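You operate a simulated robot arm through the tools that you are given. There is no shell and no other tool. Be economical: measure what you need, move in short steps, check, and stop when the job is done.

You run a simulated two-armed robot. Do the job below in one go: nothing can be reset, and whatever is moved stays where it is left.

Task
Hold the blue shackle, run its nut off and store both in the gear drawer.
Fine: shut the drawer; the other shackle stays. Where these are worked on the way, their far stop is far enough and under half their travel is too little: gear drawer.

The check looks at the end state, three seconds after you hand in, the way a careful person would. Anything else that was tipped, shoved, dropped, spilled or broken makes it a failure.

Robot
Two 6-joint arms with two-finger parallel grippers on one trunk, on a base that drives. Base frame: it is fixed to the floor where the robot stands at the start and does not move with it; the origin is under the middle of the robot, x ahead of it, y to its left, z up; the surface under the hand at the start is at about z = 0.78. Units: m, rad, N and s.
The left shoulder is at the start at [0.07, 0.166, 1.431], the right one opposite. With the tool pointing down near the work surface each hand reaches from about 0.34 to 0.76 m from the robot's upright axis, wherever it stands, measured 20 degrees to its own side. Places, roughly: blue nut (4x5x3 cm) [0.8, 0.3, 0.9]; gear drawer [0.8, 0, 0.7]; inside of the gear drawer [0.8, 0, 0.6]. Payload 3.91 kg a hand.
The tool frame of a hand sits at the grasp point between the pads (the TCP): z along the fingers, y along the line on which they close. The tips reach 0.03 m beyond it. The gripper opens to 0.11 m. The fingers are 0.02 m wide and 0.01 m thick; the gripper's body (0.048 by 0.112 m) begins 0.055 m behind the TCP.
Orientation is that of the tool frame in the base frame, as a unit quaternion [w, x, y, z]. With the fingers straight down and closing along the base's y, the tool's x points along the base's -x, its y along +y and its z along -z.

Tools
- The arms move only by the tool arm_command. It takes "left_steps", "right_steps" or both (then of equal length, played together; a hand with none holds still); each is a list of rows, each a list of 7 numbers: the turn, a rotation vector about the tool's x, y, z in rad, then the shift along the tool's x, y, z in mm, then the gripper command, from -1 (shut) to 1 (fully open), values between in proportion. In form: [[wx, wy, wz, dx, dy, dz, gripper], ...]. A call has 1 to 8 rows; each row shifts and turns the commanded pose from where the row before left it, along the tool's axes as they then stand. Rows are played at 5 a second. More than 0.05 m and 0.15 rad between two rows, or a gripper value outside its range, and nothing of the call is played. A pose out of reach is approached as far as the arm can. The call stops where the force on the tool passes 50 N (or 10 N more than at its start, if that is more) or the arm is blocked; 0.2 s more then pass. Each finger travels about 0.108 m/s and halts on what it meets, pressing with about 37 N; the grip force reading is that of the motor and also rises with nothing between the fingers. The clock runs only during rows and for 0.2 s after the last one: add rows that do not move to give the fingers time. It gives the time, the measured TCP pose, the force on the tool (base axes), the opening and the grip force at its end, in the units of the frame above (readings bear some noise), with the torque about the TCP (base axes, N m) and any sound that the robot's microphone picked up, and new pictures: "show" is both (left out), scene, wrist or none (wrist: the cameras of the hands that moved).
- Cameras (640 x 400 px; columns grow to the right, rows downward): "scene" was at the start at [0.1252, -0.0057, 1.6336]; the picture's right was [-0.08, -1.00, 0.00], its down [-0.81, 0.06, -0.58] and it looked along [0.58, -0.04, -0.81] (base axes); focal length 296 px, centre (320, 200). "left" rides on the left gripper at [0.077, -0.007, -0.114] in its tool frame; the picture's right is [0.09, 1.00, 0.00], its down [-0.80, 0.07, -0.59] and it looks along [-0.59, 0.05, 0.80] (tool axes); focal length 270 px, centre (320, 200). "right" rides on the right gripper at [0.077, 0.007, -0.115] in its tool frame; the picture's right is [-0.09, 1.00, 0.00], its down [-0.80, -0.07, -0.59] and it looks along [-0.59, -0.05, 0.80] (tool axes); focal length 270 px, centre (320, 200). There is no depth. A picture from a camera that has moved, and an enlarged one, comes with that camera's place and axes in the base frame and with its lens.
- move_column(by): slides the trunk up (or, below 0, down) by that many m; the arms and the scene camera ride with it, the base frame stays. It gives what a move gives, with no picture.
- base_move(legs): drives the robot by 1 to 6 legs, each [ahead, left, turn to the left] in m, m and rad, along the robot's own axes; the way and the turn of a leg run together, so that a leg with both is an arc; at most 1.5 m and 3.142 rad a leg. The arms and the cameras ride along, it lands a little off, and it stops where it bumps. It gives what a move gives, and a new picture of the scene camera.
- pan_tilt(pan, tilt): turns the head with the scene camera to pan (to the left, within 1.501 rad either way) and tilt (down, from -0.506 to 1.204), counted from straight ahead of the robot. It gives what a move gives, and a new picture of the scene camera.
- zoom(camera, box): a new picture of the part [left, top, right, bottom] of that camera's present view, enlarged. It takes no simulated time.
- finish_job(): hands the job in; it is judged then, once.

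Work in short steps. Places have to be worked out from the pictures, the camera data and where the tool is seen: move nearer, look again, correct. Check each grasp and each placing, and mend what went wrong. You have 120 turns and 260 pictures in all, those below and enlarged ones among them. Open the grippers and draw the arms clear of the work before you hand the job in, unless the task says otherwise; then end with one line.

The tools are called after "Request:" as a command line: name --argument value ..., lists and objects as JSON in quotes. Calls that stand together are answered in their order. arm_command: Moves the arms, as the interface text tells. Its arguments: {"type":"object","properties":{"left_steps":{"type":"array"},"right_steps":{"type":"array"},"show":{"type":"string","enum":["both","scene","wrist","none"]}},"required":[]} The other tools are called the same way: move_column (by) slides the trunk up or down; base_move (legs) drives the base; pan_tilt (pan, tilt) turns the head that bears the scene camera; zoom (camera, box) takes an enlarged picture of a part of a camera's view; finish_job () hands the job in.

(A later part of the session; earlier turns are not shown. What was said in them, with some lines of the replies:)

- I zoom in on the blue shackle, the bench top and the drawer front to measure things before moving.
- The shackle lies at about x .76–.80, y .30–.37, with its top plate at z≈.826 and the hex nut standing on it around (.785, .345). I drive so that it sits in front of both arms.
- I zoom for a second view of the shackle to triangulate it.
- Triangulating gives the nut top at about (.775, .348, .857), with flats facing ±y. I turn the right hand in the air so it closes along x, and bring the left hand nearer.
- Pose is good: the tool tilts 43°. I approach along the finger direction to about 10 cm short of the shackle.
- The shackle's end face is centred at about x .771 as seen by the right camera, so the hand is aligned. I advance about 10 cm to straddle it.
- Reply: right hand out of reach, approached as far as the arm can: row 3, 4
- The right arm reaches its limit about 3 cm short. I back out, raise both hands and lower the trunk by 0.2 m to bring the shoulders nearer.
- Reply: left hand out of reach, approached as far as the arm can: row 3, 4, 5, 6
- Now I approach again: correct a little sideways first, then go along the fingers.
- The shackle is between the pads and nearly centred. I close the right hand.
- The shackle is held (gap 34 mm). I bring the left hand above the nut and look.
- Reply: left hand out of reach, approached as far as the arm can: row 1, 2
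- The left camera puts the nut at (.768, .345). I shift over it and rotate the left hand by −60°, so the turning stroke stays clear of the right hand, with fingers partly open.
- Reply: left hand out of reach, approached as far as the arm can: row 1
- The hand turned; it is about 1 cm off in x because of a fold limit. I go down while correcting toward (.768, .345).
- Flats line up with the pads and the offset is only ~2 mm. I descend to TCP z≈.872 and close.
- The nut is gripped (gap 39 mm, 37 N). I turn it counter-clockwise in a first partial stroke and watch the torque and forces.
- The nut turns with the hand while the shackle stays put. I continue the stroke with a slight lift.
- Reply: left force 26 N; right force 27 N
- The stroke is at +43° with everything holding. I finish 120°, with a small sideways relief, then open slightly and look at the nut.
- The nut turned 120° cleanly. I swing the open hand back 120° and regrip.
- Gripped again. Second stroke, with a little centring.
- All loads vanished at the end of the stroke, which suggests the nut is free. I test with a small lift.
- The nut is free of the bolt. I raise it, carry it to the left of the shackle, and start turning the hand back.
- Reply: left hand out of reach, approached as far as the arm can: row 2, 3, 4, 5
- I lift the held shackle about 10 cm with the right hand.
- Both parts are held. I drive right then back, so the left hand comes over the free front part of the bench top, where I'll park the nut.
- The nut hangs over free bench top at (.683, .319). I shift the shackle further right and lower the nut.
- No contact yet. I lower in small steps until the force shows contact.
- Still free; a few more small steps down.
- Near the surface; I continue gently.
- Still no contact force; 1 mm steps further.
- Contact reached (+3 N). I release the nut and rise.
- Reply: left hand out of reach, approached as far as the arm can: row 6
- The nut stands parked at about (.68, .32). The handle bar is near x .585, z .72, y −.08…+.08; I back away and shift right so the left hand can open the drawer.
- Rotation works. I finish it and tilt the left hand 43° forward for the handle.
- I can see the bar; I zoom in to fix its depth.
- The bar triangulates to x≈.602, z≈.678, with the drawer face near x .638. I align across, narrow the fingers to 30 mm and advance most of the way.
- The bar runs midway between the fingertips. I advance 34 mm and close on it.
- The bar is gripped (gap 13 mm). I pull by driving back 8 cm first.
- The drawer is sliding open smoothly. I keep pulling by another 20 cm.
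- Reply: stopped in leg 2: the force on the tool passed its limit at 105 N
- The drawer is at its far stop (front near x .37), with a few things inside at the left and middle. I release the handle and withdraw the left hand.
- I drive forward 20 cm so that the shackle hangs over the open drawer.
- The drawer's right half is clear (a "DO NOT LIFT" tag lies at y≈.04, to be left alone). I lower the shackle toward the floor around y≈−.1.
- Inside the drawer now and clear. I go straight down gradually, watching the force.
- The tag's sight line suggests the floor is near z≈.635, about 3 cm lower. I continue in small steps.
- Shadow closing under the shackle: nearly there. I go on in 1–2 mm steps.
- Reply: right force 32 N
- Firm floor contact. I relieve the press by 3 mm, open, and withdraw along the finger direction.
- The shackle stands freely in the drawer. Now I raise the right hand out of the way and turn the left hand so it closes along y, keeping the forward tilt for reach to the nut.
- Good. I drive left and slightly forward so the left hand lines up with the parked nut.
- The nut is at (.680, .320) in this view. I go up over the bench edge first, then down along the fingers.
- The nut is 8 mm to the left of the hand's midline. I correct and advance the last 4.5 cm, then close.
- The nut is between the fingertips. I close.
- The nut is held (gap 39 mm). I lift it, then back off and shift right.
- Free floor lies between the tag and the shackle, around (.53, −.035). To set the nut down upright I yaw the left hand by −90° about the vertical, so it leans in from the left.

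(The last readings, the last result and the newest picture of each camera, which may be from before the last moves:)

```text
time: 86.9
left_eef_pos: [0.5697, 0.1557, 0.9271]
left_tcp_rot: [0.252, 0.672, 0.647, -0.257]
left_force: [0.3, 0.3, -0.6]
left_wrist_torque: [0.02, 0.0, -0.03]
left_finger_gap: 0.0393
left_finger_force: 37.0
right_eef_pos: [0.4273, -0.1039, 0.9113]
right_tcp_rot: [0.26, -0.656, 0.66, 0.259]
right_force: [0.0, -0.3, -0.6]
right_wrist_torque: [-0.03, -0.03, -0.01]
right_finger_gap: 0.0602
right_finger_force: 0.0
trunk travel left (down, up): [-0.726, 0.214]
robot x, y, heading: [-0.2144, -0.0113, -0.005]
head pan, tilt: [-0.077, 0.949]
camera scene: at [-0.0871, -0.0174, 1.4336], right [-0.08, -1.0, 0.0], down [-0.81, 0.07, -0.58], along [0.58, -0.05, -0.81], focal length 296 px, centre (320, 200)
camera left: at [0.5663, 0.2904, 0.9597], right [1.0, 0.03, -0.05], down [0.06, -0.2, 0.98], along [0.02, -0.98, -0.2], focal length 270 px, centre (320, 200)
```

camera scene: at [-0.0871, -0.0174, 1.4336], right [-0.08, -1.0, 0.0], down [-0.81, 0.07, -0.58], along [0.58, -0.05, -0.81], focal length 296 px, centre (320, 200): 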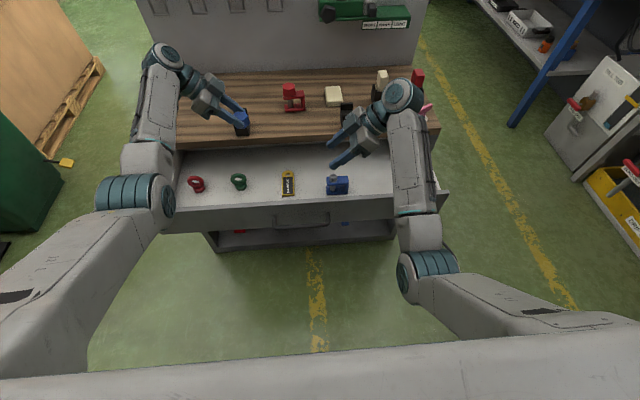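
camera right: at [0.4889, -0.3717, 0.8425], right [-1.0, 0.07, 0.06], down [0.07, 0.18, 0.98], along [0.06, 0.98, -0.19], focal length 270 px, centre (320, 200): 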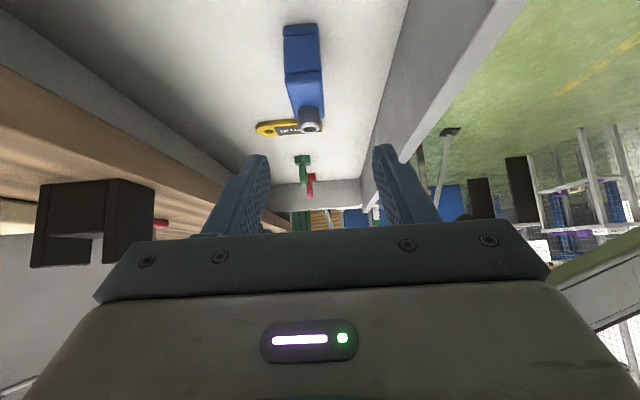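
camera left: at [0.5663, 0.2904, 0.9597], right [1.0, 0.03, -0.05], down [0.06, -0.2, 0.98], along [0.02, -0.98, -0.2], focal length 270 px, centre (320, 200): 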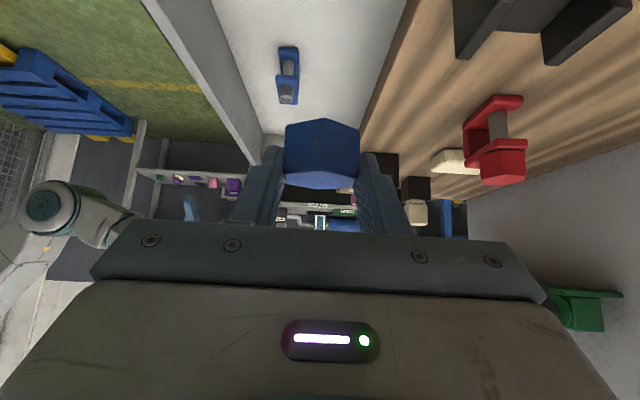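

The pose is right, nut upright. I move the right hand away and bring the nut over the free spot.

Request:
arm_command --right_steps '[[0, 0, 0, 0, 0, -40, 0.1], [0, 0, 0, 0, 0, -40, 0.1], [0, 0, 0, 0, 0, -40, 0.1], [0, 0, 0, 0, 0, 0, 0.1], [0, 0, 0, 0, 0, 0, 0.1], [0, 0, 0, 0, 0, 0, 0.1], [0, 0, 0, 0, 0, 0, 0.1]]' --left_steps '[[0, 0, 0, -8.4, -7.3, 36, -1], [0, 0, 0, -8.4, -7.3, 36, -1], [0, 0, 0, -8.4, -7.3, 36, -1], [0, 0, 0, -8.4, -7.3, 36, -1], [0, 0, 0, -8.4, -7.3, 36, -1], [0, 0, 0, -8.4, -7.3, 36, -1], [0, 0, 0, 0, 0, 0, -1]]' --show "both"

Request:
zoom --camera "scene" --box '[210, 110, 410, 230]'

```text
time: 88.5
left_eef_pos: [0.5203, -0.0258, 0.8006]
left_tcp_rot: [0.252, 0.671, 0.648, -0.256]
left_force: [-0.3, 0.1, -0.3]
left_wrist_torque: [0.02, 0.0, 0.01]
left_finger_gap: 0.039
left_finger_force: 37.4
right_eef_pos: [0.4332, -0.1856, 0.9883]
right_tcp_rot: [0.266, -0.653, 0.661, 0.257]
right_force: [-0.7, -0.2, -0.5]
right_wrist_torque: [-0.02, 0.01, -0.02]
right_finger_gap: 0.0606
right_finger_force: 0.0
right hand out of reach, approached as far as the arm can: row 3
trunk travel left (down, up): [-0.726, 0.214]
robot x, y, heading: [-0.209, -0.0112, -0.002]
head pan, tilt: [-0.077, 0.949]
camera scene: at [-0.0873, -0.0166, 1.4336], right [-0.08, -1.0, 0.0], down [-0.81, 0.07, -0.58], along [0.58, -0.05, -0.81], focal length 296 px, centre (320, 200)
camera right: at [0.4259, -0.3204, 1.0187], right [-1.0, 0.08, 0.05], down [0.07, 0.17, 0.98], along [0.07, 0.98, -0.18], focal length 270 px, centre (320, 200)
camera left: at [0.5174, 0.1092, 0.833], right [1.0, 0.03, -0.05], down [0.06, -0.2, 0.98], along [0.02, -0.98, -0.2], focal length 270 px, centre (320, 200)
```

scene: 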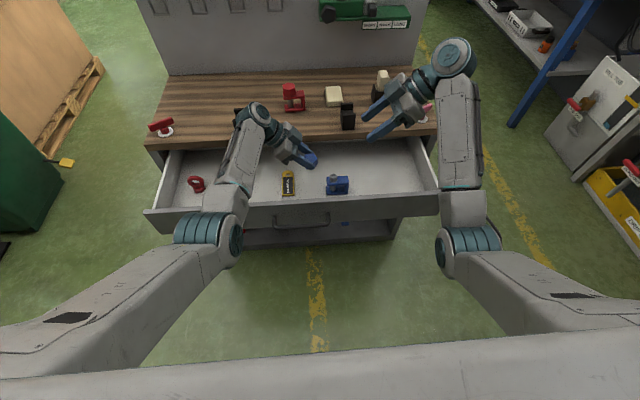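
right: 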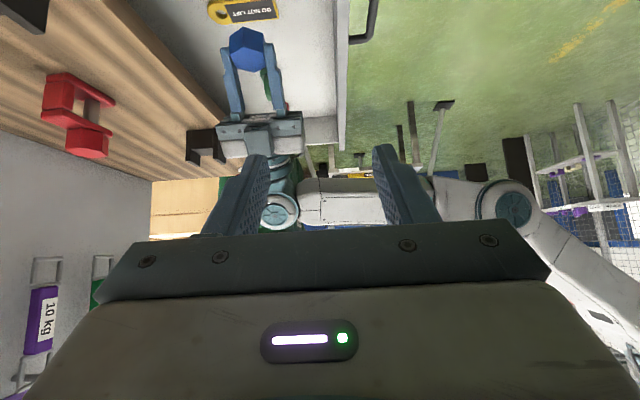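
left: 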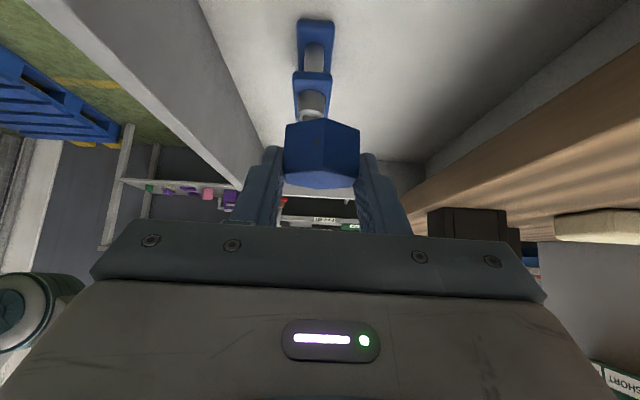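

```text
3.20 times, centred on (310, 170) of scene
camera zoom: at [-0.0873, -0.0166, 1.4336], right [-0.08, -1.0, 0.0], down [-0.81, 0.07, -0.58], along [0.58, -0.05, -0.81], focal length 946 px, centre (352, 296)
```

zoom: 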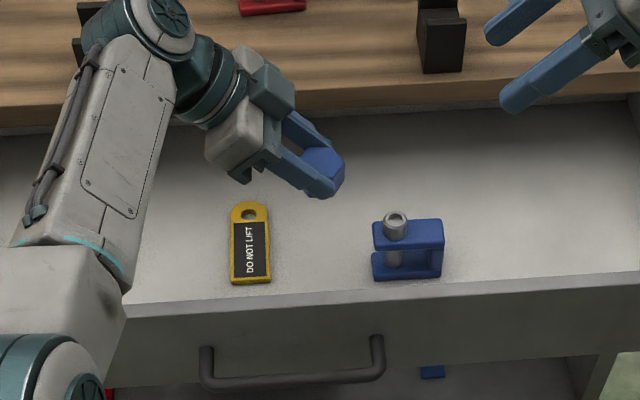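

The nut hangs over the gap. I lower 10 cm straight down and check.

Request:
arm_command --left_steps '[[0, 0, 0, 22.4, 0, 24.7, -1], [0, 0, 0, 22.4, 0, 24.7, -1], [0, 0, 0, 11, 0, 12, -1], [0, 0, 0, 11, 0, 12, -1], [0, 0, 0, 0, 0, 0, -1]]' --show "wrist"

Request:
zoom --camera "scene" --box '[210, 110, 410, 230]'

```text
time: 89.7
left_eef_pos: [0.5123, -0.0203, 0.7044]
left_tcp_rot: [0.252, 0.672, 0.648, -0.257]
left_force: [-0.5, -0.2, -0.2]
left_wrist_torque: [-0.01, -0.01, 0.0]
left_finger_gap: 0.0389
left_finger_force: 36.8
left hand out of reach, approached as far as the arm can: row 4
right_eef_pos: [0.4332, -0.1875, 0.9869]
right_tcp_rot: [0.267, -0.653, 0.661, 0.257]
right_force: [-0.1, -0.2, -0.2]
right_wrist_torque: [-0.01, -0.01, -0.01]
right_finger_gap: 0.0602
right_finger_force: 0.1
trunk travel left (down, up): [-0.726, 0.214]
robot x, y, heading: [-0.2111, -0.0101, -0.004]
head pan, tilt: [-0.077, 0.949]
camera left: at [0.5092, 0.1149, 0.7374], right [1.0, 0.03, -0.05], down [0.06, -0.2, 0.98], along [0.02, -0.98, -0.2], focal length 270 px, centre (320, 200)
```

left: 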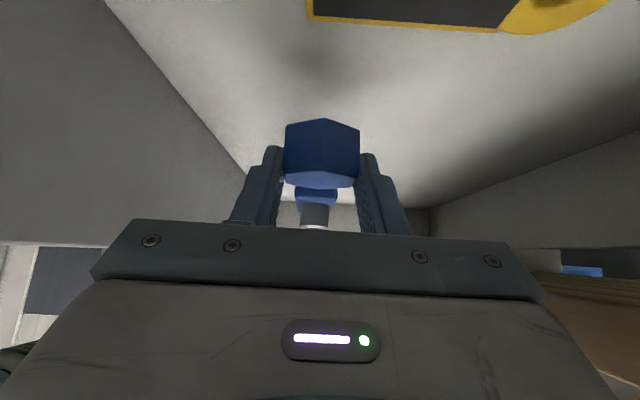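

```text
3.20 times, centred on (310, 170) of scene
camera zoom: at [-0.0873, -0.0177, 1.4337], right [-0.08, -1.0, 0.0], down [-0.81, 0.07, -0.58], along [0.58, -0.05, -0.81], focal length 946 px, centre (352, 296)
```

zoom: 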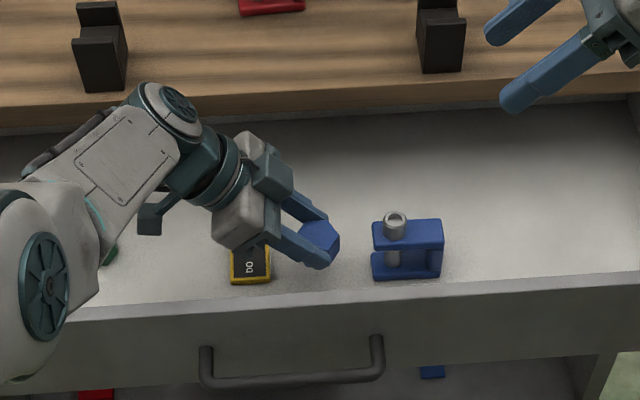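

The arm is at its reach limit 3.5 cm above the floor, so I lower the whole trunk instead: 25 mm first.

Request:
move_column --by -0.025

Request:
move_column --by -0.006

Request:
zoom --camera "left" --box '[0, 0, 640, 400]'

Request:
zoom --camera "scene" --box '[210, 110, 410, 230]'

```text
time: 90.4
left_eef_pos: [0.5112, -0.0196, 0.6804]
left_tcp_rot: [0.251, 0.672, 0.648, -0.256]
left_force: [-1.2, -0.3, 0.8]
left_wrist_torque: [0.01, 0.0, 0.01]
left_finger_gap: 0.039
left_finger_force: 37.0
right_eef_pos: [0.4335, -0.186, 0.9626]
right_tcp_rot: [0.266, -0.654, 0.66, 0.258]
right_force: [1.0, -0.5, 1.0]
right_wrist_torque: [-0.04, -0.01, 0.01]
right_finger_gap: 0.0601
right_finger_force: 0.0
trunk travel left (down, up): [-0.701, 0.239]
robot x, y, heading: [-0.2147, -0.0122, -0.004]
head pan, tilt: [-0.077, 0.949]
```

```text
time: 90.9
left_eef_pos: [0.5118, -0.0197, 0.6748]
left_tcp_rot: [0.251, 0.672, 0.648, -0.257]
left_force: [0.7, 0.6, 0.4]
left_wrist_torque: [0.01, 0.01, -0.01]
left_finger_gap: 0.0394
left_finger_force: 36.5
right_eef_pos: [0.4325, -0.1854, 0.9556]
right_tcp_rot: [0.266, -0.653, 0.661, 0.258]
right_force: [-0.5, -0.8, 0.5]
right_wrist_torque: [-0.01, 0.02, 0.0]
right_finger_gap: 0.0604
right_finger_force: 0.2
trunk travel left (down, up): [-0.695, 0.245]
robot x, y, heading: [-0.211, -0.0146, -0.004]
head pan, tilt: [-0.077, 0.949]
```

```text
1.00 times, centred on (320, 200) of left (not enlarged: the box is as wide or as high as the picture)
camera zoom: at [0.5092, 0.1147, 0.7064], right [1.0, 0.03, -0.05], down [0.06, -0.2, 0.98], along [0.02, -0.98, -0.2], focal length 270 px, centre (320, 200)
```

zoom: 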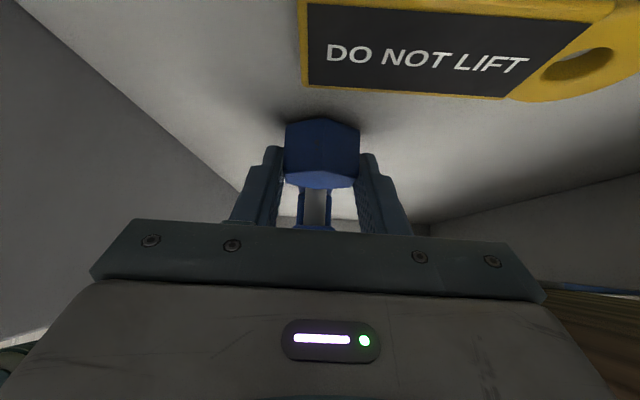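

```text
3.20 times, centred on (310, 170) of scene
camera zoom: at [-0.0873, -0.0176, 1.4026], right [-0.08, -1.0, 0.0], down [-0.81, 0.07, -0.58], along [0.58, -0.05, -0.81], focal length 946 px, centre (352, 296)
```

zoom: 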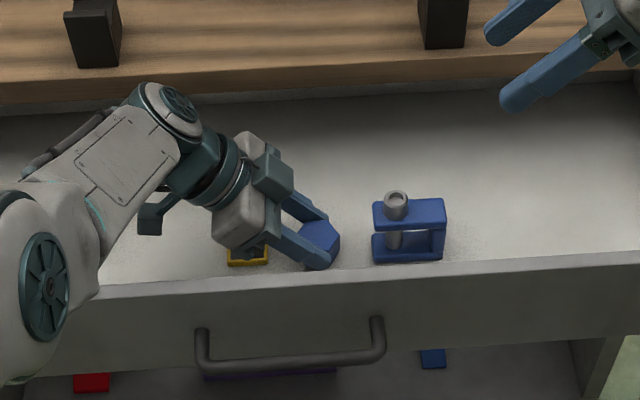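

About 5 mm remain; small trunk steps.

Request:
move_column --by -0.004

Request:
move_column --by -0.002

```text
time: 91.5
left_eef_pos: [0.5122, -0.0203, 0.6702]
left_tcp_rot: [0.251, 0.672, 0.648, -0.256]
left_force: [1.1, 0.0, 3.2]
left_wrist_torque: [-0.13, -0.04, 0.02]
left_finger_gap: 0.0392
left_finger_force: 36.7
right_eef_pos: [0.4336, -0.1865, 0.9536]
right_tcp_rot: [0.266, -0.654, 0.66, 0.257]
right_force: [-0.3, 0.0, 0.6]
right_wrist_torque: [0.0, 0.01, 0.01]
right_finger_gap: 0.0604
right_finger_force: 0.0
trunk travel left (down, up): [-0.691, 0.249]
robot x, y, heading: [-0.2145, -0.017, -0.0]
head pan, tilt: [-0.077, 0.949]
```

```text
time: 92.0
left_eef_pos: [0.5131, -0.02, 0.6704]
left_tcp_rot: [0.253, 0.672, 0.648, -0.255]
left_force: [2.2, 0.3, 13.4]
left_wrist_torque: [-0.42, -0.06, 0.04]
left_finger_gap: 0.0391
left_finger_force: 37.0
right_eef_pos: [0.4322, -0.1864, 0.952]
right_tcp_rot: [0.266, -0.654, 0.66, 0.257]
right_force: [0.9, -0.2, 0.4]
right_wrist_torque: [-0.02, 0.02, 0.01]
right_finger_gap: 0.0603
right_finger_force: 0.0
trunk travel left (down, up): [-0.689, 0.251]
robot x, y, heading: [-0.2118, -0.0168, -0.012]
head pan, tilt: [-0.077, 0.949]
```

The nut is on the drawer floor. I release and withdraw back along the fingers, up and out.

Request:
arm_command --left_steps '[[0, 0, 0, 0, 0, 0, -0.2], [0, 0, 0, 0, 0, 0, 0.05], [0, 0, 0, 0, 0, -10, 0.05], [0, 0, 0, -10, 0, -25, 0.05], [0, 0, 0, -20, 0, -35, 0.05], [0, 0, 0, -20, 0, -35, 0.05], [0, 0, 0, -20, 0, -35, 0.05], [0, 0, 0, -20, 0, -30, 0.05]]' --show "both"

Request:
zoom --camera "scene" --box '[210, 110, 410, 230]'

```text
time: 93.8
left_eef_pos: [0.586, 0.0188, 0.8233]
left_tcp_rot: [0.25, 0.672, 0.648, -0.257]
left_force: [0.1, -0.4, 0.8]
left_wrist_torque: [0.01, -0.01, 0.01]
left_finger_gap: 0.0579
left_finger_force: 0.1
left hand out of reach, approached as far as the arm can: row 3, 4, 5, 6, 7, 8
right_eef_pos: [0.4322, -0.1865, 0.9503]
right_tcp_rot: [0.266, -0.654, 0.66, 0.258]
right_force: [-0.4, 0.6, -0.9]
right_wrist_torque: [-0.01, 0.0, 0.01]
right_finger_gap: 0.0603
right_finger_force: 0.0
trunk travel left (down, up): [-0.689, 0.251]
robot x, y, heading: [-0.2103, -0.0097, -0.007]
head pan, tilt: [-0.077, 0.949]
camera scene: at [-0.0878, -0.0178, 1.3966], right [-0.08, -1.0, 0.0], down [-0.81, 0.07, -0.58], along [0.58, -0.05, -0.81], focal length 296 px, centre (320, 200)
camera left: at [0.5836, 0.153, 0.857], right [1.0, 0.03, -0.06], down [0.06, -0.2, 0.98], along [0.02, -0.98, -0.2], focal length 270 px, centre (320, 200)
```

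scene: 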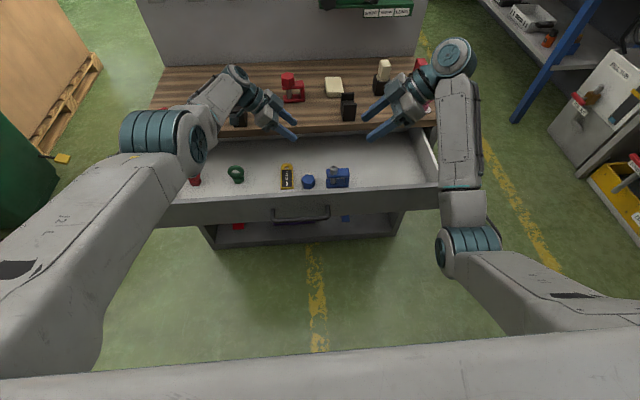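
left: 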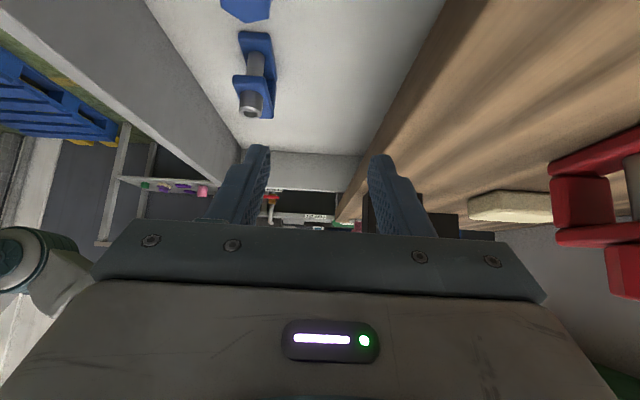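

```text
3.20 times, centred on (310, 170) of scene
camera zoom: at [-0.0878, -0.0178, 1.3966], right [-0.08, -1.0, 0.0], down [-0.81, 0.07, -0.58], along [0.58, -0.05, -0.81], focal length 946 px, centre (352, 296)
```

zoom: 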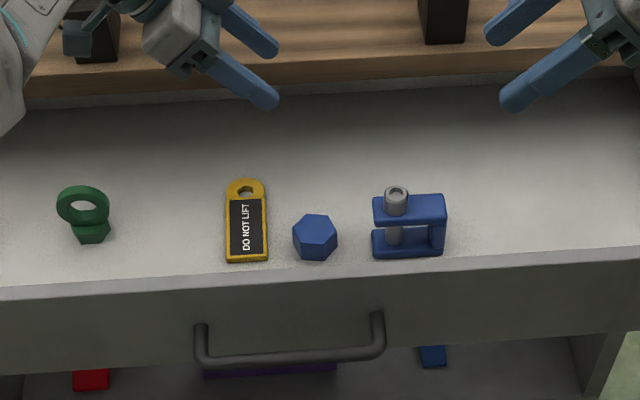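

Nut and shackle both stand in the drawer and the other items are untouched. I drive back 30 cm to prepare closing.

Request:
base_move --legs '[[-0.3, 0, 0]]'

Request:
arm_command --left_steps '[[0, 0.148, 0, 0, 0, 0, 0], [0, 0.148, 0, 0, 0, 0, 0], [0, 0.148, 0, 0, 0, 0, 0], [0, 0.148, 0, 0, 0, 0, 0], [0, 0.148, 0, 0, 0, 0, 0], [-0.15, 0, 0, 0, 0, 0, 0], [-0.15, 0, 0, 0, 0, 0, 0], [-0.15, 0, 0, 0, 0, 0, 0]]' --show "none"

Request:
arm_command --left_steps '[[-0.15, 0, 0, 0, 0, 0, 0], [-0.15, 0, 0, 0, 0, 0, 0], [0, 0, 0, 0, 0, 0, 0]]' --show "both"

```text
time: 95.8
left_eef_pos: [0.2881, 0.0197, 0.8234]
left_tcp_rot: [0.251, 0.671, 0.648, -0.257]
left_force: [0.0, -0.1, -0.1]
left_wrist_torque: [0.0, -0.02, 0.01]
left_finger_gap: 0.0577
left_finger_force: 0.0
right_eef_pos: [0.1347, -0.1852, 0.9502]
right_tcp_rot: [0.266, -0.654, 0.66, 0.258]
right_force: [0.5, 0.9, -0.3]
right_wrist_torque: [0.0, 0.05, -0.01]
right_finger_gap: 0.0604
right_finger_force: 0.1
trunk travel left (down, up): [-0.689, 0.251]
robot x, y, heading: [-0.5141, -0.0096, -0.008]
head pan, tilt: [-0.077, 0.949]
camera scene: at [-0.3859, -0.0159, 1.3965], right [-0.08, -1.0, 0.0], down [-0.81, 0.07, -0.58], along [0.58, -0.05, -0.81], focal length 296 px, centre (320, 200)
```

scene: 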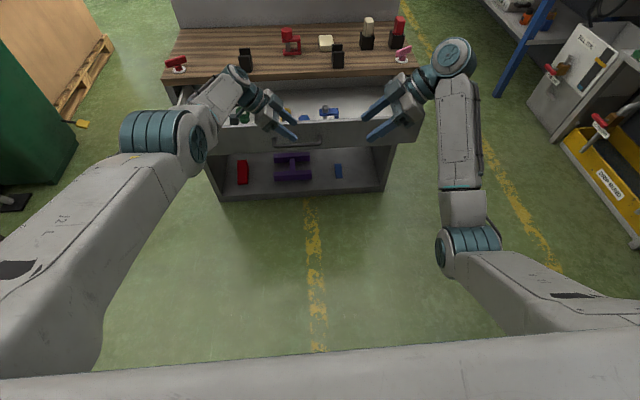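

```text
time: 97.6
left_eef_pos: [0.2817, 0.0241, 0.8264]
left_tcp_rot: [0.161, 0.702, 0.675, 0.158]
left_force: [0.3, 0.5, 0.0]
left_wrist_torque: [-0.01, 0.02, -0.03]
left_finger_gap: 0.0552
left_finger_force: 0.2
left hand out of reach, approached as far as the arm can: row 2, 4, 5
right_eef_pos: [0.1336, -0.1836, 0.9509]
right_tcp_rot: [0.266, -0.653, 0.66, 0.258]
right_force: [-0.1, -0.1, 0.4]
right_wrist_torque: [0.03, 0.01, 0.01]
right_finger_gap: 0.0605
right_finger_force: 0.1
trunk travel left (down, up): [-0.689, 0.251]
robot x, y, heading: [-0.5142, -0.0072, -0.004]
head pan, tilt: [-0.077, 0.949]
```

```text
time: 98.4
left_eef_pos: [0.2867, 0.0344, 0.8324]
left_tcp_rot: [0.264, 0.667, 0.644, 0.266]
left_force: [0.5, 0.1, 0.4]
left_wrist_torque: [0.0, 0.0, -0.02]
left_finger_gap: 0.055
left_finger_force: 0.1
right_eef_pos: [0.1346, -0.1841, 0.951]
right_tcp_rot: [0.266, -0.653, 0.661, 0.258]
right_force: [-0.4, 0.4, -0.3]
right_wrist_torque: [-0.01, 0.01, 0.01]
right_finger_gap: 0.0605
right_finger_force: 0.1
trunk travel left (down, up): [-0.689, 0.251]
robot x, y, heading: [-0.5135, -0.0117, -0.005]
head pan, tilt: [-0.077, 0.949]
camera scene: at [-0.386, -0.0161, 1.3966], right [-0.08, -1.0, 0.0], down [-0.81, 0.07, -0.58], along [0.58, -0.05, -0.81], focal length 296 px, centre (320, 200)
camera left: at [0.2048, 0.1122, 0.9104], right [0.72, 0.06, 0.69], down [-0.38, -0.8, 0.46], along [0.58, -0.6, -0.55], focal length 270 px, centre (320, 200)
```

scene: 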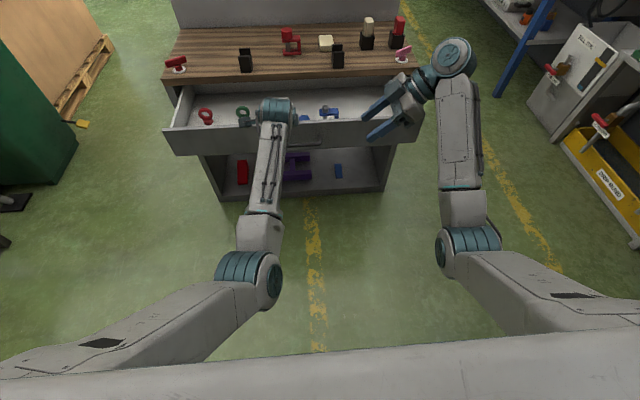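
left: 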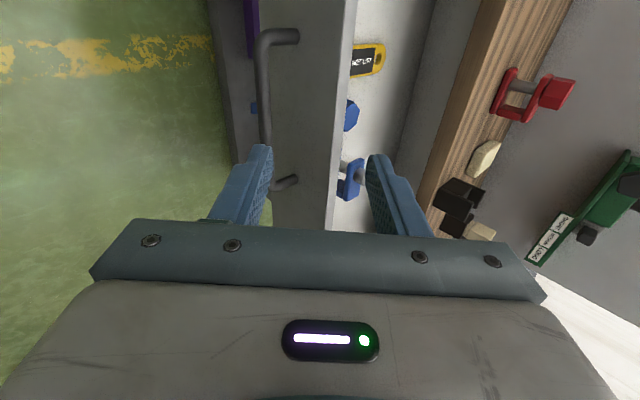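

I move the left hand in line with the handle bar (now about x .346, z .678), stopping 10 cm short.

Request:
arm_command --left_steps '[[0, 0, 0, -17, -33, 10, -0.2], [0, 0, 0, -17, -31.5, 14, -0.45], [0, 0, 0, 0, 0, 10, -0.45], [0, 0, 0, 0, 0, 0, -0.45]]' --show "wrist"

```text
time: 99.6
left_eef_pos: [0.2776, 0.0523, 0.7615]
left_tcp_rot: [0.244, 0.661, 0.646, 0.294]
left_force: [-0.2, 0.0, 0.1]
left_wrist_torque: [0.02, 0.01, 0.01]
left_finger_gap: 0.0303
left_finger_force: 0.0
right_eef_pos: [0.1346, -0.1846, 0.9501]
right_tcp_rot: [0.266, -0.653, 0.661, 0.257]
right_force: [0.8, -0.3, 0.2]
right_wrist_torque: [0.01, -0.03, 0.04]
right_finger_gap: 0.0603
right_finger_force: 0.1
trunk travel left (down, up): [-0.689, 0.251]
robot x, y, heading: [-0.5097, -0.0102, -0.006]
head pan, tilt: [-0.077, 0.949]
stopped in row 4 (left hand): the arm was blocked; the commanded pose is now the measured one
camera left: at [0.1913, 0.1239, 0.8425], right [0.71, 0.04, 0.71], down [-0.36, -0.84, 0.41], along [0.61, -0.55, -0.58], focal length 270 px, centre (320, 200)
```

left: 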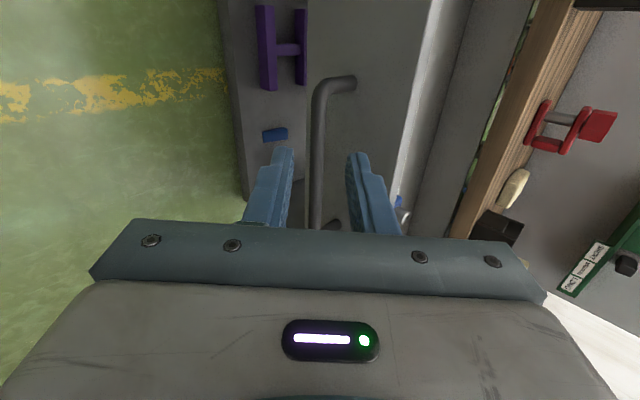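

The wrist hit a limit because the hand is too far across the body. I shift the base right and bring the hand back toward its own side.

Request:
base_move --legs '[[-0.03, 0, 0], [0, -0.12, 0]]'

Request:
arm_command --left_steps '[[0, 0, 0, 25, 0, 0, -0.45], [0, 0, 0, 25, 0, 0, -0.45], [0, 0, 0, 15, 0, 0, -0.45], [0, 0, 0, 0, 0, 0, -0.45]]' --show "wrist"

Request:
zoom --camera "left" --box '[220, 50, 420, 250]'

```text
time: 101.3
left_eef_pos: [0.2471, -0.0707, 0.7584]
left_tcp_rot: [0.243, 0.662, 0.646, 0.293]
left_force: [0.0, 0.1, -0.3]
left_wrist_torque: [0.0, -0.04, -0.02]
left_finger_gap: 0.0303
left_finger_force: 0.0
right_eef_pos: [0.1034, -0.3075, 0.9514]
right_tcp_rot: [0.267, -0.652, 0.661, 0.258]
right_force: [0.3, -0.4, -0.2]
right_wrist_torque: [0.0, 0.0, 0.04]
right_finger_gap: 0.0606
right_finger_force: 0.1
trunk travel left (down, up): [-0.689, 0.251]
robot x, y, heading: [-0.5429, -0.1291, -0.011]
head pan, tilt: [-0.077, 0.949]
camera scene: at [-0.417, -0.1372, 1.3967], right [-0.08, -1.0, 0.0], down [-0.81, 0.07, -0.58], along [0.58, -0.05, -0.81], focal length 296 px, centre (320, 200)
```

scene: 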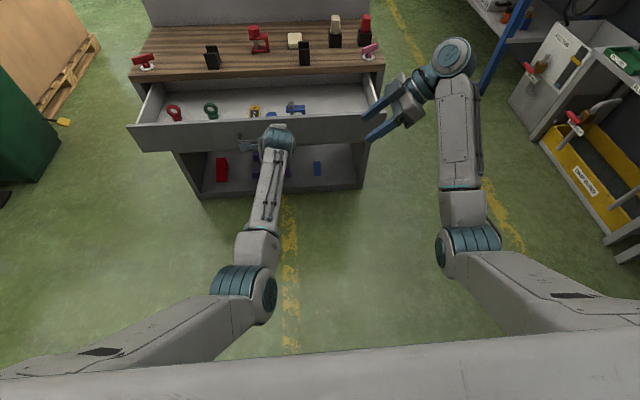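

```text
time: 102.3
left_eef_pos: [0.2455, -0.0059, 0.7659]
left_tcp_rot: [0.244, 0.66, 0.647, 0.294]
left_force: [0.2, -0.4, -0.2]
left_wrist_torque: [-0.01, 0.02, 0.01]
left_finger_gap: 0.0302
left_finger_force: 0.0
right_eef_pos: [0.1036, -0.3071, 0.9507]
right_tcp_rot: [0.267, -0.652, 0.661, 0.258]
right_force: [-0.5, 0.9, -0.5]
right_wrist_torque: [-0.01, 0.0, -0.01]
right_finger_gap: 0.0607
right_finger_force: 0.2
trunk travel left (down, up): [-0.689, 0.251]
robot x, y, heading: [-0.543, -0.1313, -0.008]
head pan, tilt: [-0.077, 0.949]
camera left: at [0.1594, 0.0651, 0.8471], right [0.71, 0.04, 0.71], down [-0.36, -0.84, 0.41], along [0.61, -0.55, -0.58], focal length 270 px, centre (320, 200)
```

left: 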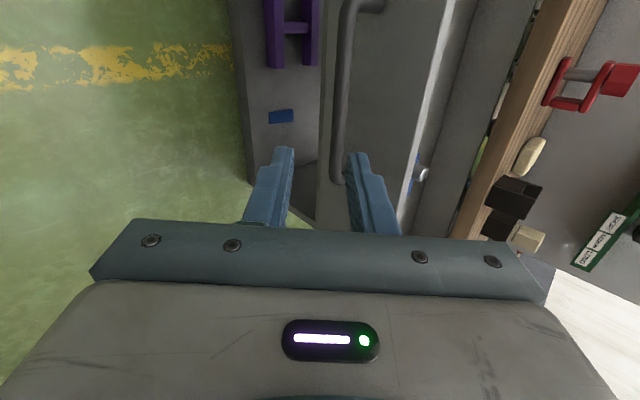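

```text
2.00 times, centred on (320, 150) of left
camera zoom: at [0.1594, 0.0651, 0.8471], right [0.71, 0.04, 0.71], down [-0.36, -0.84, 0.41], along [0.61, -0.55, -0.58], focal length 541 px, centre (320, 300)
```

zoom: 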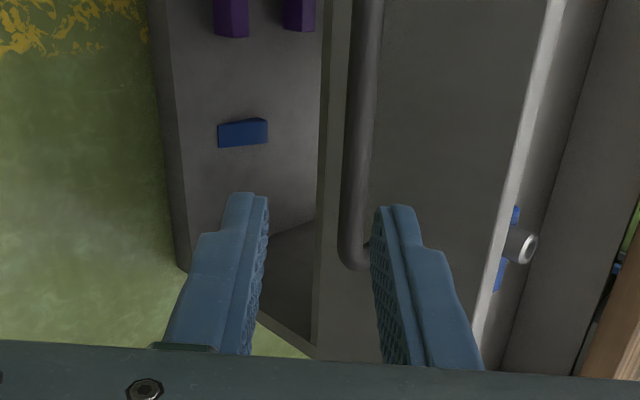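

The bar appears ~17 mm to the upper side of the finger midline. I correct and go forward 8 cm, then recheck.

Request:
arm_command --left_steps '[[0, 0, 0, 0, 16, 10, -0.45], [0, 0, 0, 0, 0, 25, -0.45], [0, 0, 0, 0, 0, 25, -0.45], [0, 0, 0, 0, 0, 20, -0.45], [0, 0, 0, 0, 0, 0, -0.45]]' --show "none"

Request:
zoom --camera "left" --box '[220, 50, 420, 250]'

```text
time: 103.5
left_eef_pos: [0.3144, -0.0025, 0.7183]
left_tcp_rot: [0.244, 0.661, 0.646, 0.294]
left_force: [0.2, 0.0, 0.1]
left_wrist_torque: [0.02, -0.01, 0.0]
left_finger_gap: 0.0301
left_finger_force: 0.0
right_eef_pos: [0.1029, -0.3062, 0.9511]
right_tcp_rot: [0.267, -0.653, 0.661, 0.257]
right_force: [-0.6, 0.2, -0.5]
right_wrist_torque: [0.0, 0.02, 0.0]
right_finger_gap: 0.0604
right_finger_force: 0.1
trunk travel left (down, up): [-0.689, 0.251]
robot x, y, heading: [-0.5425, -0.1296, -0.013]
head pan, tilt: [-0.077, 0.949]
```

```text
2.00 times, centred on (320, 150) of left
camera zoom: at [0.2271, 0.0692, 0.8016], right [0.71, 0.04, 0.71], down [-0.36, -0.84, 0.41], along [0.61, -0.55, -0.58], focal length 541 px, centre (320, 300)
```

zoom: 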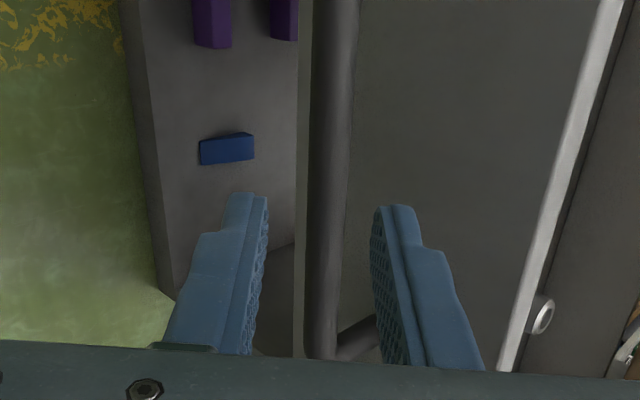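

Centred. I advance 34 mm and close on the bar.

Request:
arm_command --left_steps '[[0, 0, 0, 0, 0, 17, -0.45], [0, 0, 0, 0, 0, 17, -0.45], [0, 0, 0, 0, 0, 0, -0.8], [0, 0, 0, 0, 0, 0, -1], [0, 0, 0, 0, 0, 0, -1]]' --show "none"

Request:
zoom --camera "left" --box '[220, 50, 420, 250]'

```text
time: 104.7
left_eef_pos: [0.33, -0.0002, 0.7034]
left_tcp_rot: [0.245, 0.661, 0.646, 0.294]
left_force: [0.3, 0.4, 5.1]
left_wrist_torque: [-0.85, -0.16, 0.78]
left_finger_gap: 0.0135
left_finger_force: 45.5
left hand out of reach, approached as far as the arm can: row 2
right_eef_pos: [0.1038, -0.3076, 0.9511]
right_tcp_rot: [0.267, -0.653, 0.66, 0.257]
right_force: [-0.4, 0.0, -0.4]
right_wrist_torque: [0.0, 0.0, 0.02]
right_finger_gap: 0.0606
right_finger_force: 0.1
trunk travel left (down, up): [-0.689, 0.251]
robot x, y, heading: [-0.5425, -0.1298, -0.012]
head pan, tilt: [-0.077, 0.949]
```

```text
2.00 times, centred on (320, 150) of left
camera zoom: at [0.2448, 0.071, 0.7847], right [0.71, 0.04, 0.71], down [-0.36, -0.84, 0.41], along [0.61, -0.55, -0.57], focal length 541 px, centre (320, 300)
```

zoom: 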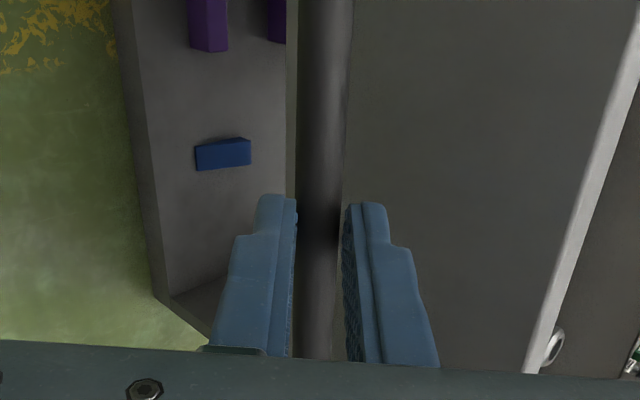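

The bar is gripped. I push by driving forward in gentle legs.

Request:
base_move --legs '[[0.05, 0, 0], [0.05, 0, 0]]'

```text
time: 106.2
left_eef_pos: [0.4306, -0.0007, 0.7032]
left_tcp_rot: [0.245, 0.66, 0.646, 0.295]
left_force: [-0.4, 10.2, 13.9]
left_wrist_torque: [-0.45, -0.22, 0.85]
left_finger_gap: 0.0131
left_finger_force: 44.9
right_eef_pos: [0.202, -0.3083, 0.952]
right_tcp_rot: [0.267, -0.653, 0.661, 0.256]
right_force: [0.0, -0.6, -0.5]
right_wrist_torque: [0.02, 0.04, 0.01]
right_finger_gap: 0.0606
right_finger_force: 0.1
trunk travel left (down, up): [-0.689, 0.251]
robot x, y, heading: [-0.4409, -0.1288, -0.005]
head pan, tilt: [-0.077, 0.949]
camera scene: at [-0.319, -0.1372, 1.3968], right [-0.08, -1.0, 0.0], down [-0.81, 0.07, -0.58], along [0.58, -0.05, -0.81], focal length 296 px, centre (320, 200)
```

scene: 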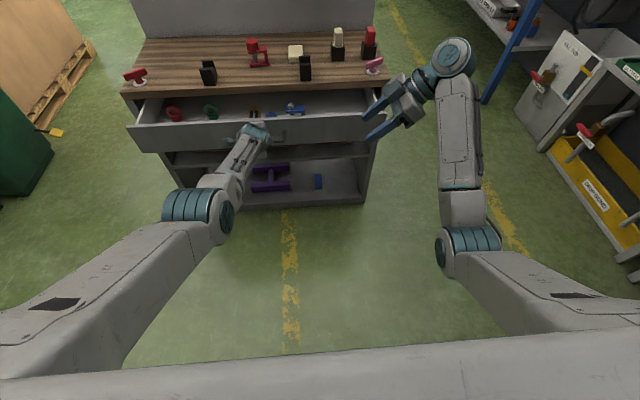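

The drawer follows. I continue 13 cm.

Request:
base_move --legs '[[0.05, 0, 0], [0.05, 0, 0], [0.03, 0, 0]]'

```text
time: 108.0
left_eef_pos: [0.5574, -0.0014, 0.7025]
left_tcp_rot: [0.243, 0.661, 0.646, 0.295]
left_force: [-0.3, 0.9, 0.3]
left_wrist_torque: [0.01, 0.01, 0.02]
left_finger_gap: 0.0002
left_finger_force: 37.5
right_eef_pos: [0.3298, -0.3097, 0.9514]
right_tcp_rot: [0.266, -0.653, 0.661, 0.256]
right_force: [0.1, 0.7, -0.1]
right_wrist_torque: [0.0, -0.03, 0.0]
right_finger_gap: 0.0605
right_finger_force: 0.0
trunk travel left (down, up): [-0.689, 0.251]
robot x, y, heading: [-0.31, -0.1311, -0.006]
head pan, tilt: [-0.077, 0.949]
camera scene: at [-0.1918, -0.1392, 1.3967], right [-0.09, -1.0, 0.0], down [-0.81, 0.07, -0.58], along [0.58, -0.05, -0.81], focal length 296 px, centre (320, 200)
```

scene: 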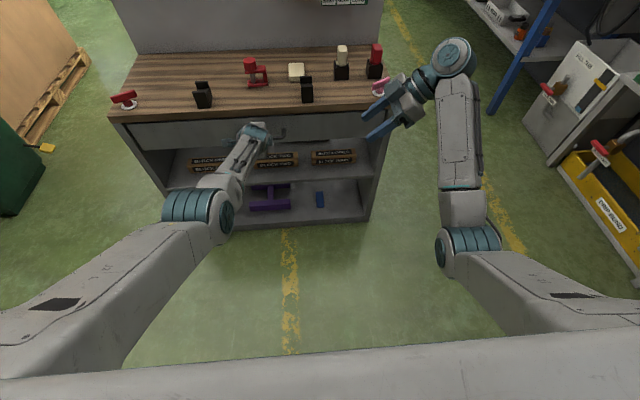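

The fingers came off the bar (gap 0) and the drawer looks shut or nearly so. I zoom to check.

Request:
zoom --camera "scene" --box '[100, 80, 400, 180]'

Request:
zoom --camera "left" --box '[0, 0, 640, 400]'

```text
2.13 times, centred on (250, 130) of scene
camera zoom: at [-0.1918, -0.1392, 1.3967], right [-0.09, -1.0, 0.0], down [-0.81, 0.07, -0.58], along [0.58, -0.05, -0.81], focal length 631 px, centre (469, 349)
```

zoom: 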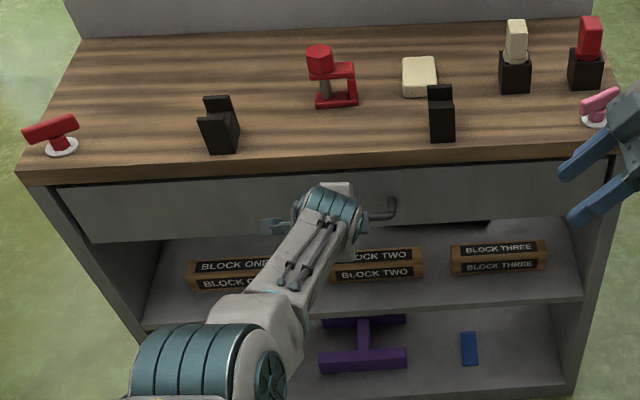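

```text
1.00 times, centred on (320, 200) of left (not enlarged: the box is as wide or as high as the picture)
camera zoom: at [0.4714, 0.0692, 0.7843], right [0.71, 0.04, 0.71], down [-0.36, -0.84, 0.41], along [0.61, -0.55, -0.58], focal length 270 px, centre (320, 200)
```

zoom: 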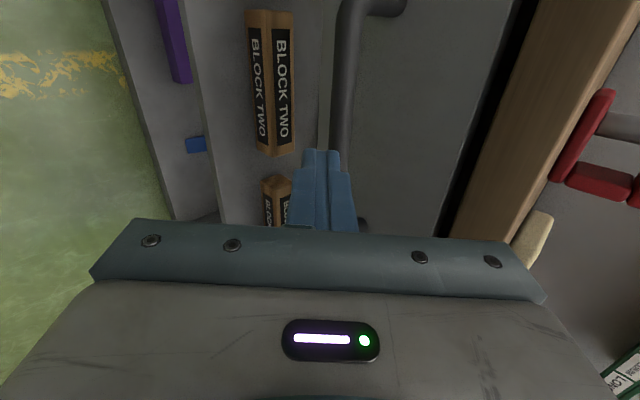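

The bar computes to x≈.60, i.e. essentially closed (closed was .602). I push gently forward with the closed fingers against the bar to be sure.

Request:
arm_command --left_steps '[[0, 0, 0, 0, 3.5, 3.5, -1], [0, 0, 0, 0, 3.5, 3.5, -1], [0, 0, 0, 0, 3.5, 3.5, -1], [0, 0, 0, 0, 2.5, 2.5, -1], [0, 0, 0, 0, 0, 0, -1]]' --show "none"

Request:
zoom --camera "left" --box '[200, 0, 560, 240]'

```text
time: 109.2
left_eef_pos: [0.5647, -0.0032, 0.7033]
left_tcp_rot: [0.243, 0.661, 0.646, 0.294]
left_force: [0.7, 0.4, -0.1]
left_wrist_torque: [-0.01, -0.04, -0.02]
left_finger_gap: 0.0
left_finger_force: 37.8
left hand out of reach, approached as far as the arm can: row 2, 3, 4
right_eef_pos: [0.3312, -0.3085, 0.9512]
right_tcp_rot: [0.266, -0.653, 0.661, 0.258]
right_force: [0.2, 0.5, 0.3]
right_wrist_torque: [-0.02, -0.01, -0.03]
right_finger_gap: 0.0604
right_finger_force: 0.0
trunk travel left (down, up): [-0.689, 0.251]
robot x, y, heading: [-0.315, -0.1344, -0.01]
head pan, tilt: [-0.077, 0.949]
```

```text
1.67 times, centred on (380, 120) of left
camera zoom: at [0.4786, 0.0681, 0.7851], right [0.71, 0.04, 0.7], down [-0.36, -0.84, 0.41], along [0.61, -0.55, -0.58], focal length 450 px, centre (220, 333)
```

zoom: 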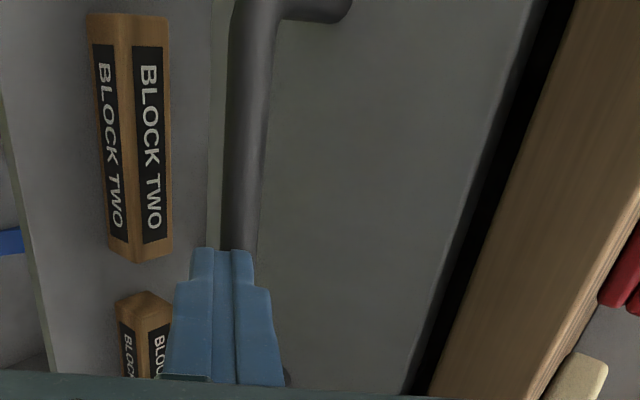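

The arm is at its reach; I use the base for the last gentle push of 2 cm.

Request:
base_move --legs '[[0.02, 0, 0]]'

Request:
zoom --camera "left" --box '[200, 0, 560, 240]'

```text
time: 110.1
left_eef_pos: [0.5728, -0.0035, 0.707]
left_tcp_rot: [0.242, 0.661, 0.647, 0.294]
left_force: [-21.7, 1.0, 16.1]
left_wrist_torque: [-0.2, 0.16, -0.1]
left_finger_gap: 0.0002
left_finger_force: 38.2
right_eef_pos: [0.3395, -0.3096, 0.9535]
right_tcp_rot: [0.268, -0.654, 0.66, 0.257]
right_force: [-0.6, 0.0, -0.5]
right_wrist_torque: [0.02, 0.02, 0.02]
right_finger_gap: 0.0604
right_finger_force: 0.1
trunk travel left (down, up): [-0.689, 0.251]
robot x, y, heading: [-0.3039, -0.1332, -0.007]
head pan, tilt: [-0.077, 0.949]
stopped in leg 1: the force on the tool passed its limit at 122 N (the readings are from after the stop); the commanded pose is now the measured one
camera scene: at [-0.1841, -0.1399, 1.3973], right [-0.08, -1.0, 0.0], down [-0.81, 0.07, -0.59], along [0.58, -0.05, -0.81], focal length 296 px, centre (320, 200)
```

scene: 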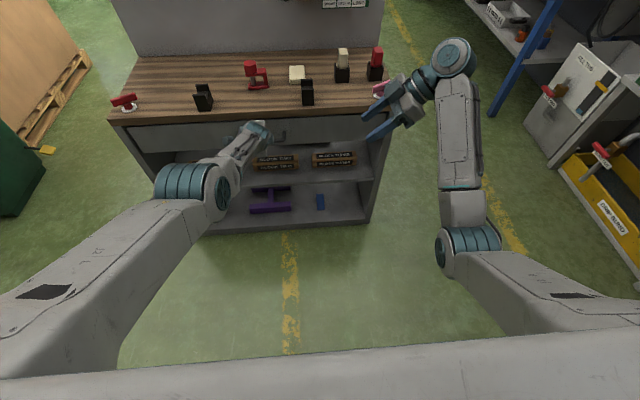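

```text
1.67 times, centred on (380, 120) of left
camera zoom: at [0.4865, 0.0675, 0.7898], right [0.71, 0.04, 0.7], down [-0.36, -0.84, 0.41], along [0.61, -0.54, -0.58], focal length 450 px, centre (220, 333)
```

zoom: 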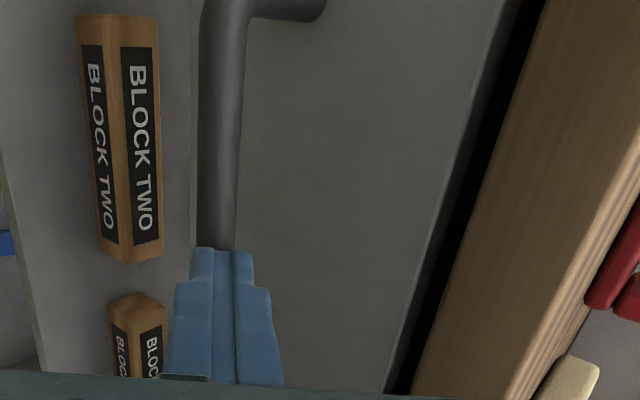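

A hard stop at 122 N: the drawer is shut. I drive back clear of the bench, open both grippers and inspect.

Request:
base_move --legs '[[-0.25, 0, 0]]'

Request:
arm_command --left_steps '[[0, 0, 0, 0, 0, -10, 0], [0, 0, 0, 0, 0, -10, 1], [0, 0, 0, 0, 0, 0, 1], [0, 0, 0, 0, 0, 0, 1]]' --right_steps '[[0, 0, 0, 0, 0, 0, 1], [0, 0, 0, 0, 0, 0, 1], [0, 0, 0, 0, 0, 0, 1], [0, 0, 0, 0, 0, 0, 1]]' --show "none"

Request:
zoom --camera "scene" --box '[90, 0, 440, 220]'

Request:
zoom --camera "left" --box '[0, 0, 640, 400]'

```text
time: 111.9
left_eef_pos: [0.3227, 0.0015, 0.7026]
left_tcp_rot: [0.24, 0.66, 0.648, 0.293]
left_force: [0.4, 0.1, 0.8]
left_wrist_torque: [-0.02, -0.04, 0.03]
left_finger_gap: 0.0
left_finger_force: 37.4
right_eef_pos: [0.0924, -0.3056, 0.9496]
right_tcp_rot: [0.266, -0.654, 0.66, 0.259]
right_force: [0.2, 0.5, 0.7]
right_wrist_torque: [-0.01, -0.01, -0.03]
right_finger_gap: 0.0603
right_finger_force: 0.1
trunk travel left (down, up): [-0.689, 0.251]
robot x, y, heading: [-0.5544, -0.1316, -0.001]
head pan, tilt: [-0.077, 0.949]
camera scene: at [-0.4292, -0.1375, 1.3966], right [-0.08, -1.0, 0.0], down [-0.81, 0.07, -0.58], along [0.58, -0.05, -0.81], focal length 296 px, centre (320, 200)
```

scene: 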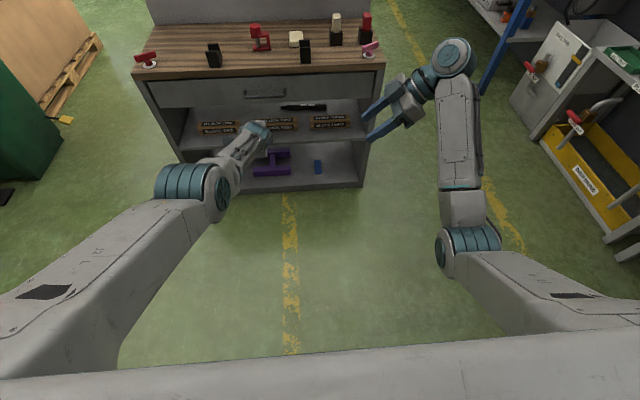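

```text
time: 112.9
left_eef_pos: [0.3263, -0.0021, 0.7092]
left_tcp_rot: [0.239, 0.661, 0.648, 0.292]
left_force: [0.1, -0.1, 0.2]
left_wrist_torque: [-0.02, 0.04, 0.02]
left_finger_gap: 0.1099
left_finger_force: 0.0
left hand out of reach, approached as far as the arm can: row 1, 2
right_eef_pos: [0.0922, -0.3035, 0.9506]
right_tcp_rot: [0.266, -0.653, 0.66, 0.258]
right_force: [-1.2, -0.2, 0.6]
right_wrist_torque: [0.01, 0.0, -0.02]
right_finger_gap: 0.1097
right_finger_force: 0.1
trunk travel left (down, up): [-0.689, 0.251]
robot x, y, heading: [-0.5545, -0.1307, -0.003]
head pan, tilt: [-0.077, 0.949]
```

```text
1.82 times, centred on (265, 110) of scene
camera zoom: at [-0.4293, -0.1376, 1.3966], right [-0.08, -1.0, 0.0], down [-0.81, 0.07, -0.58], along [0.58, -0.05, -0.81], focal length 538 px, centre (420, 364)
```

zoom: 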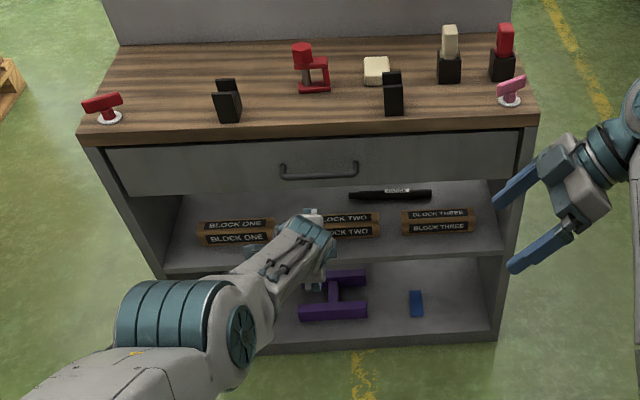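

```text
1.00 times, centred on (320, 200) of left (not enlarged: the box is as wide or as high as the picture)
camera zoom: at [0.2393, 0.0687, 0.7914], right [0.71, 0.04, 0.7], down [-0.35, -0.84, 0.41], along [0.6, -0.54, -0.58], focal length 270 px, centre (320, 200)
```

zoom: 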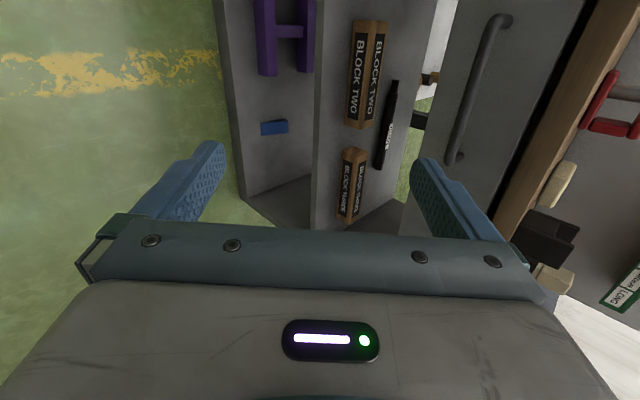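

The drawer is shut with the shackle and nut inside, the red shackle and everything else look untouched, and both hands are open and clear. I hand in.

Request:
finish_job

```text
The job is handed in.
```

The blue shackle's nut is off, both parts are in the gear drawer, and the drawer is shut. The red shackle stays where it was.
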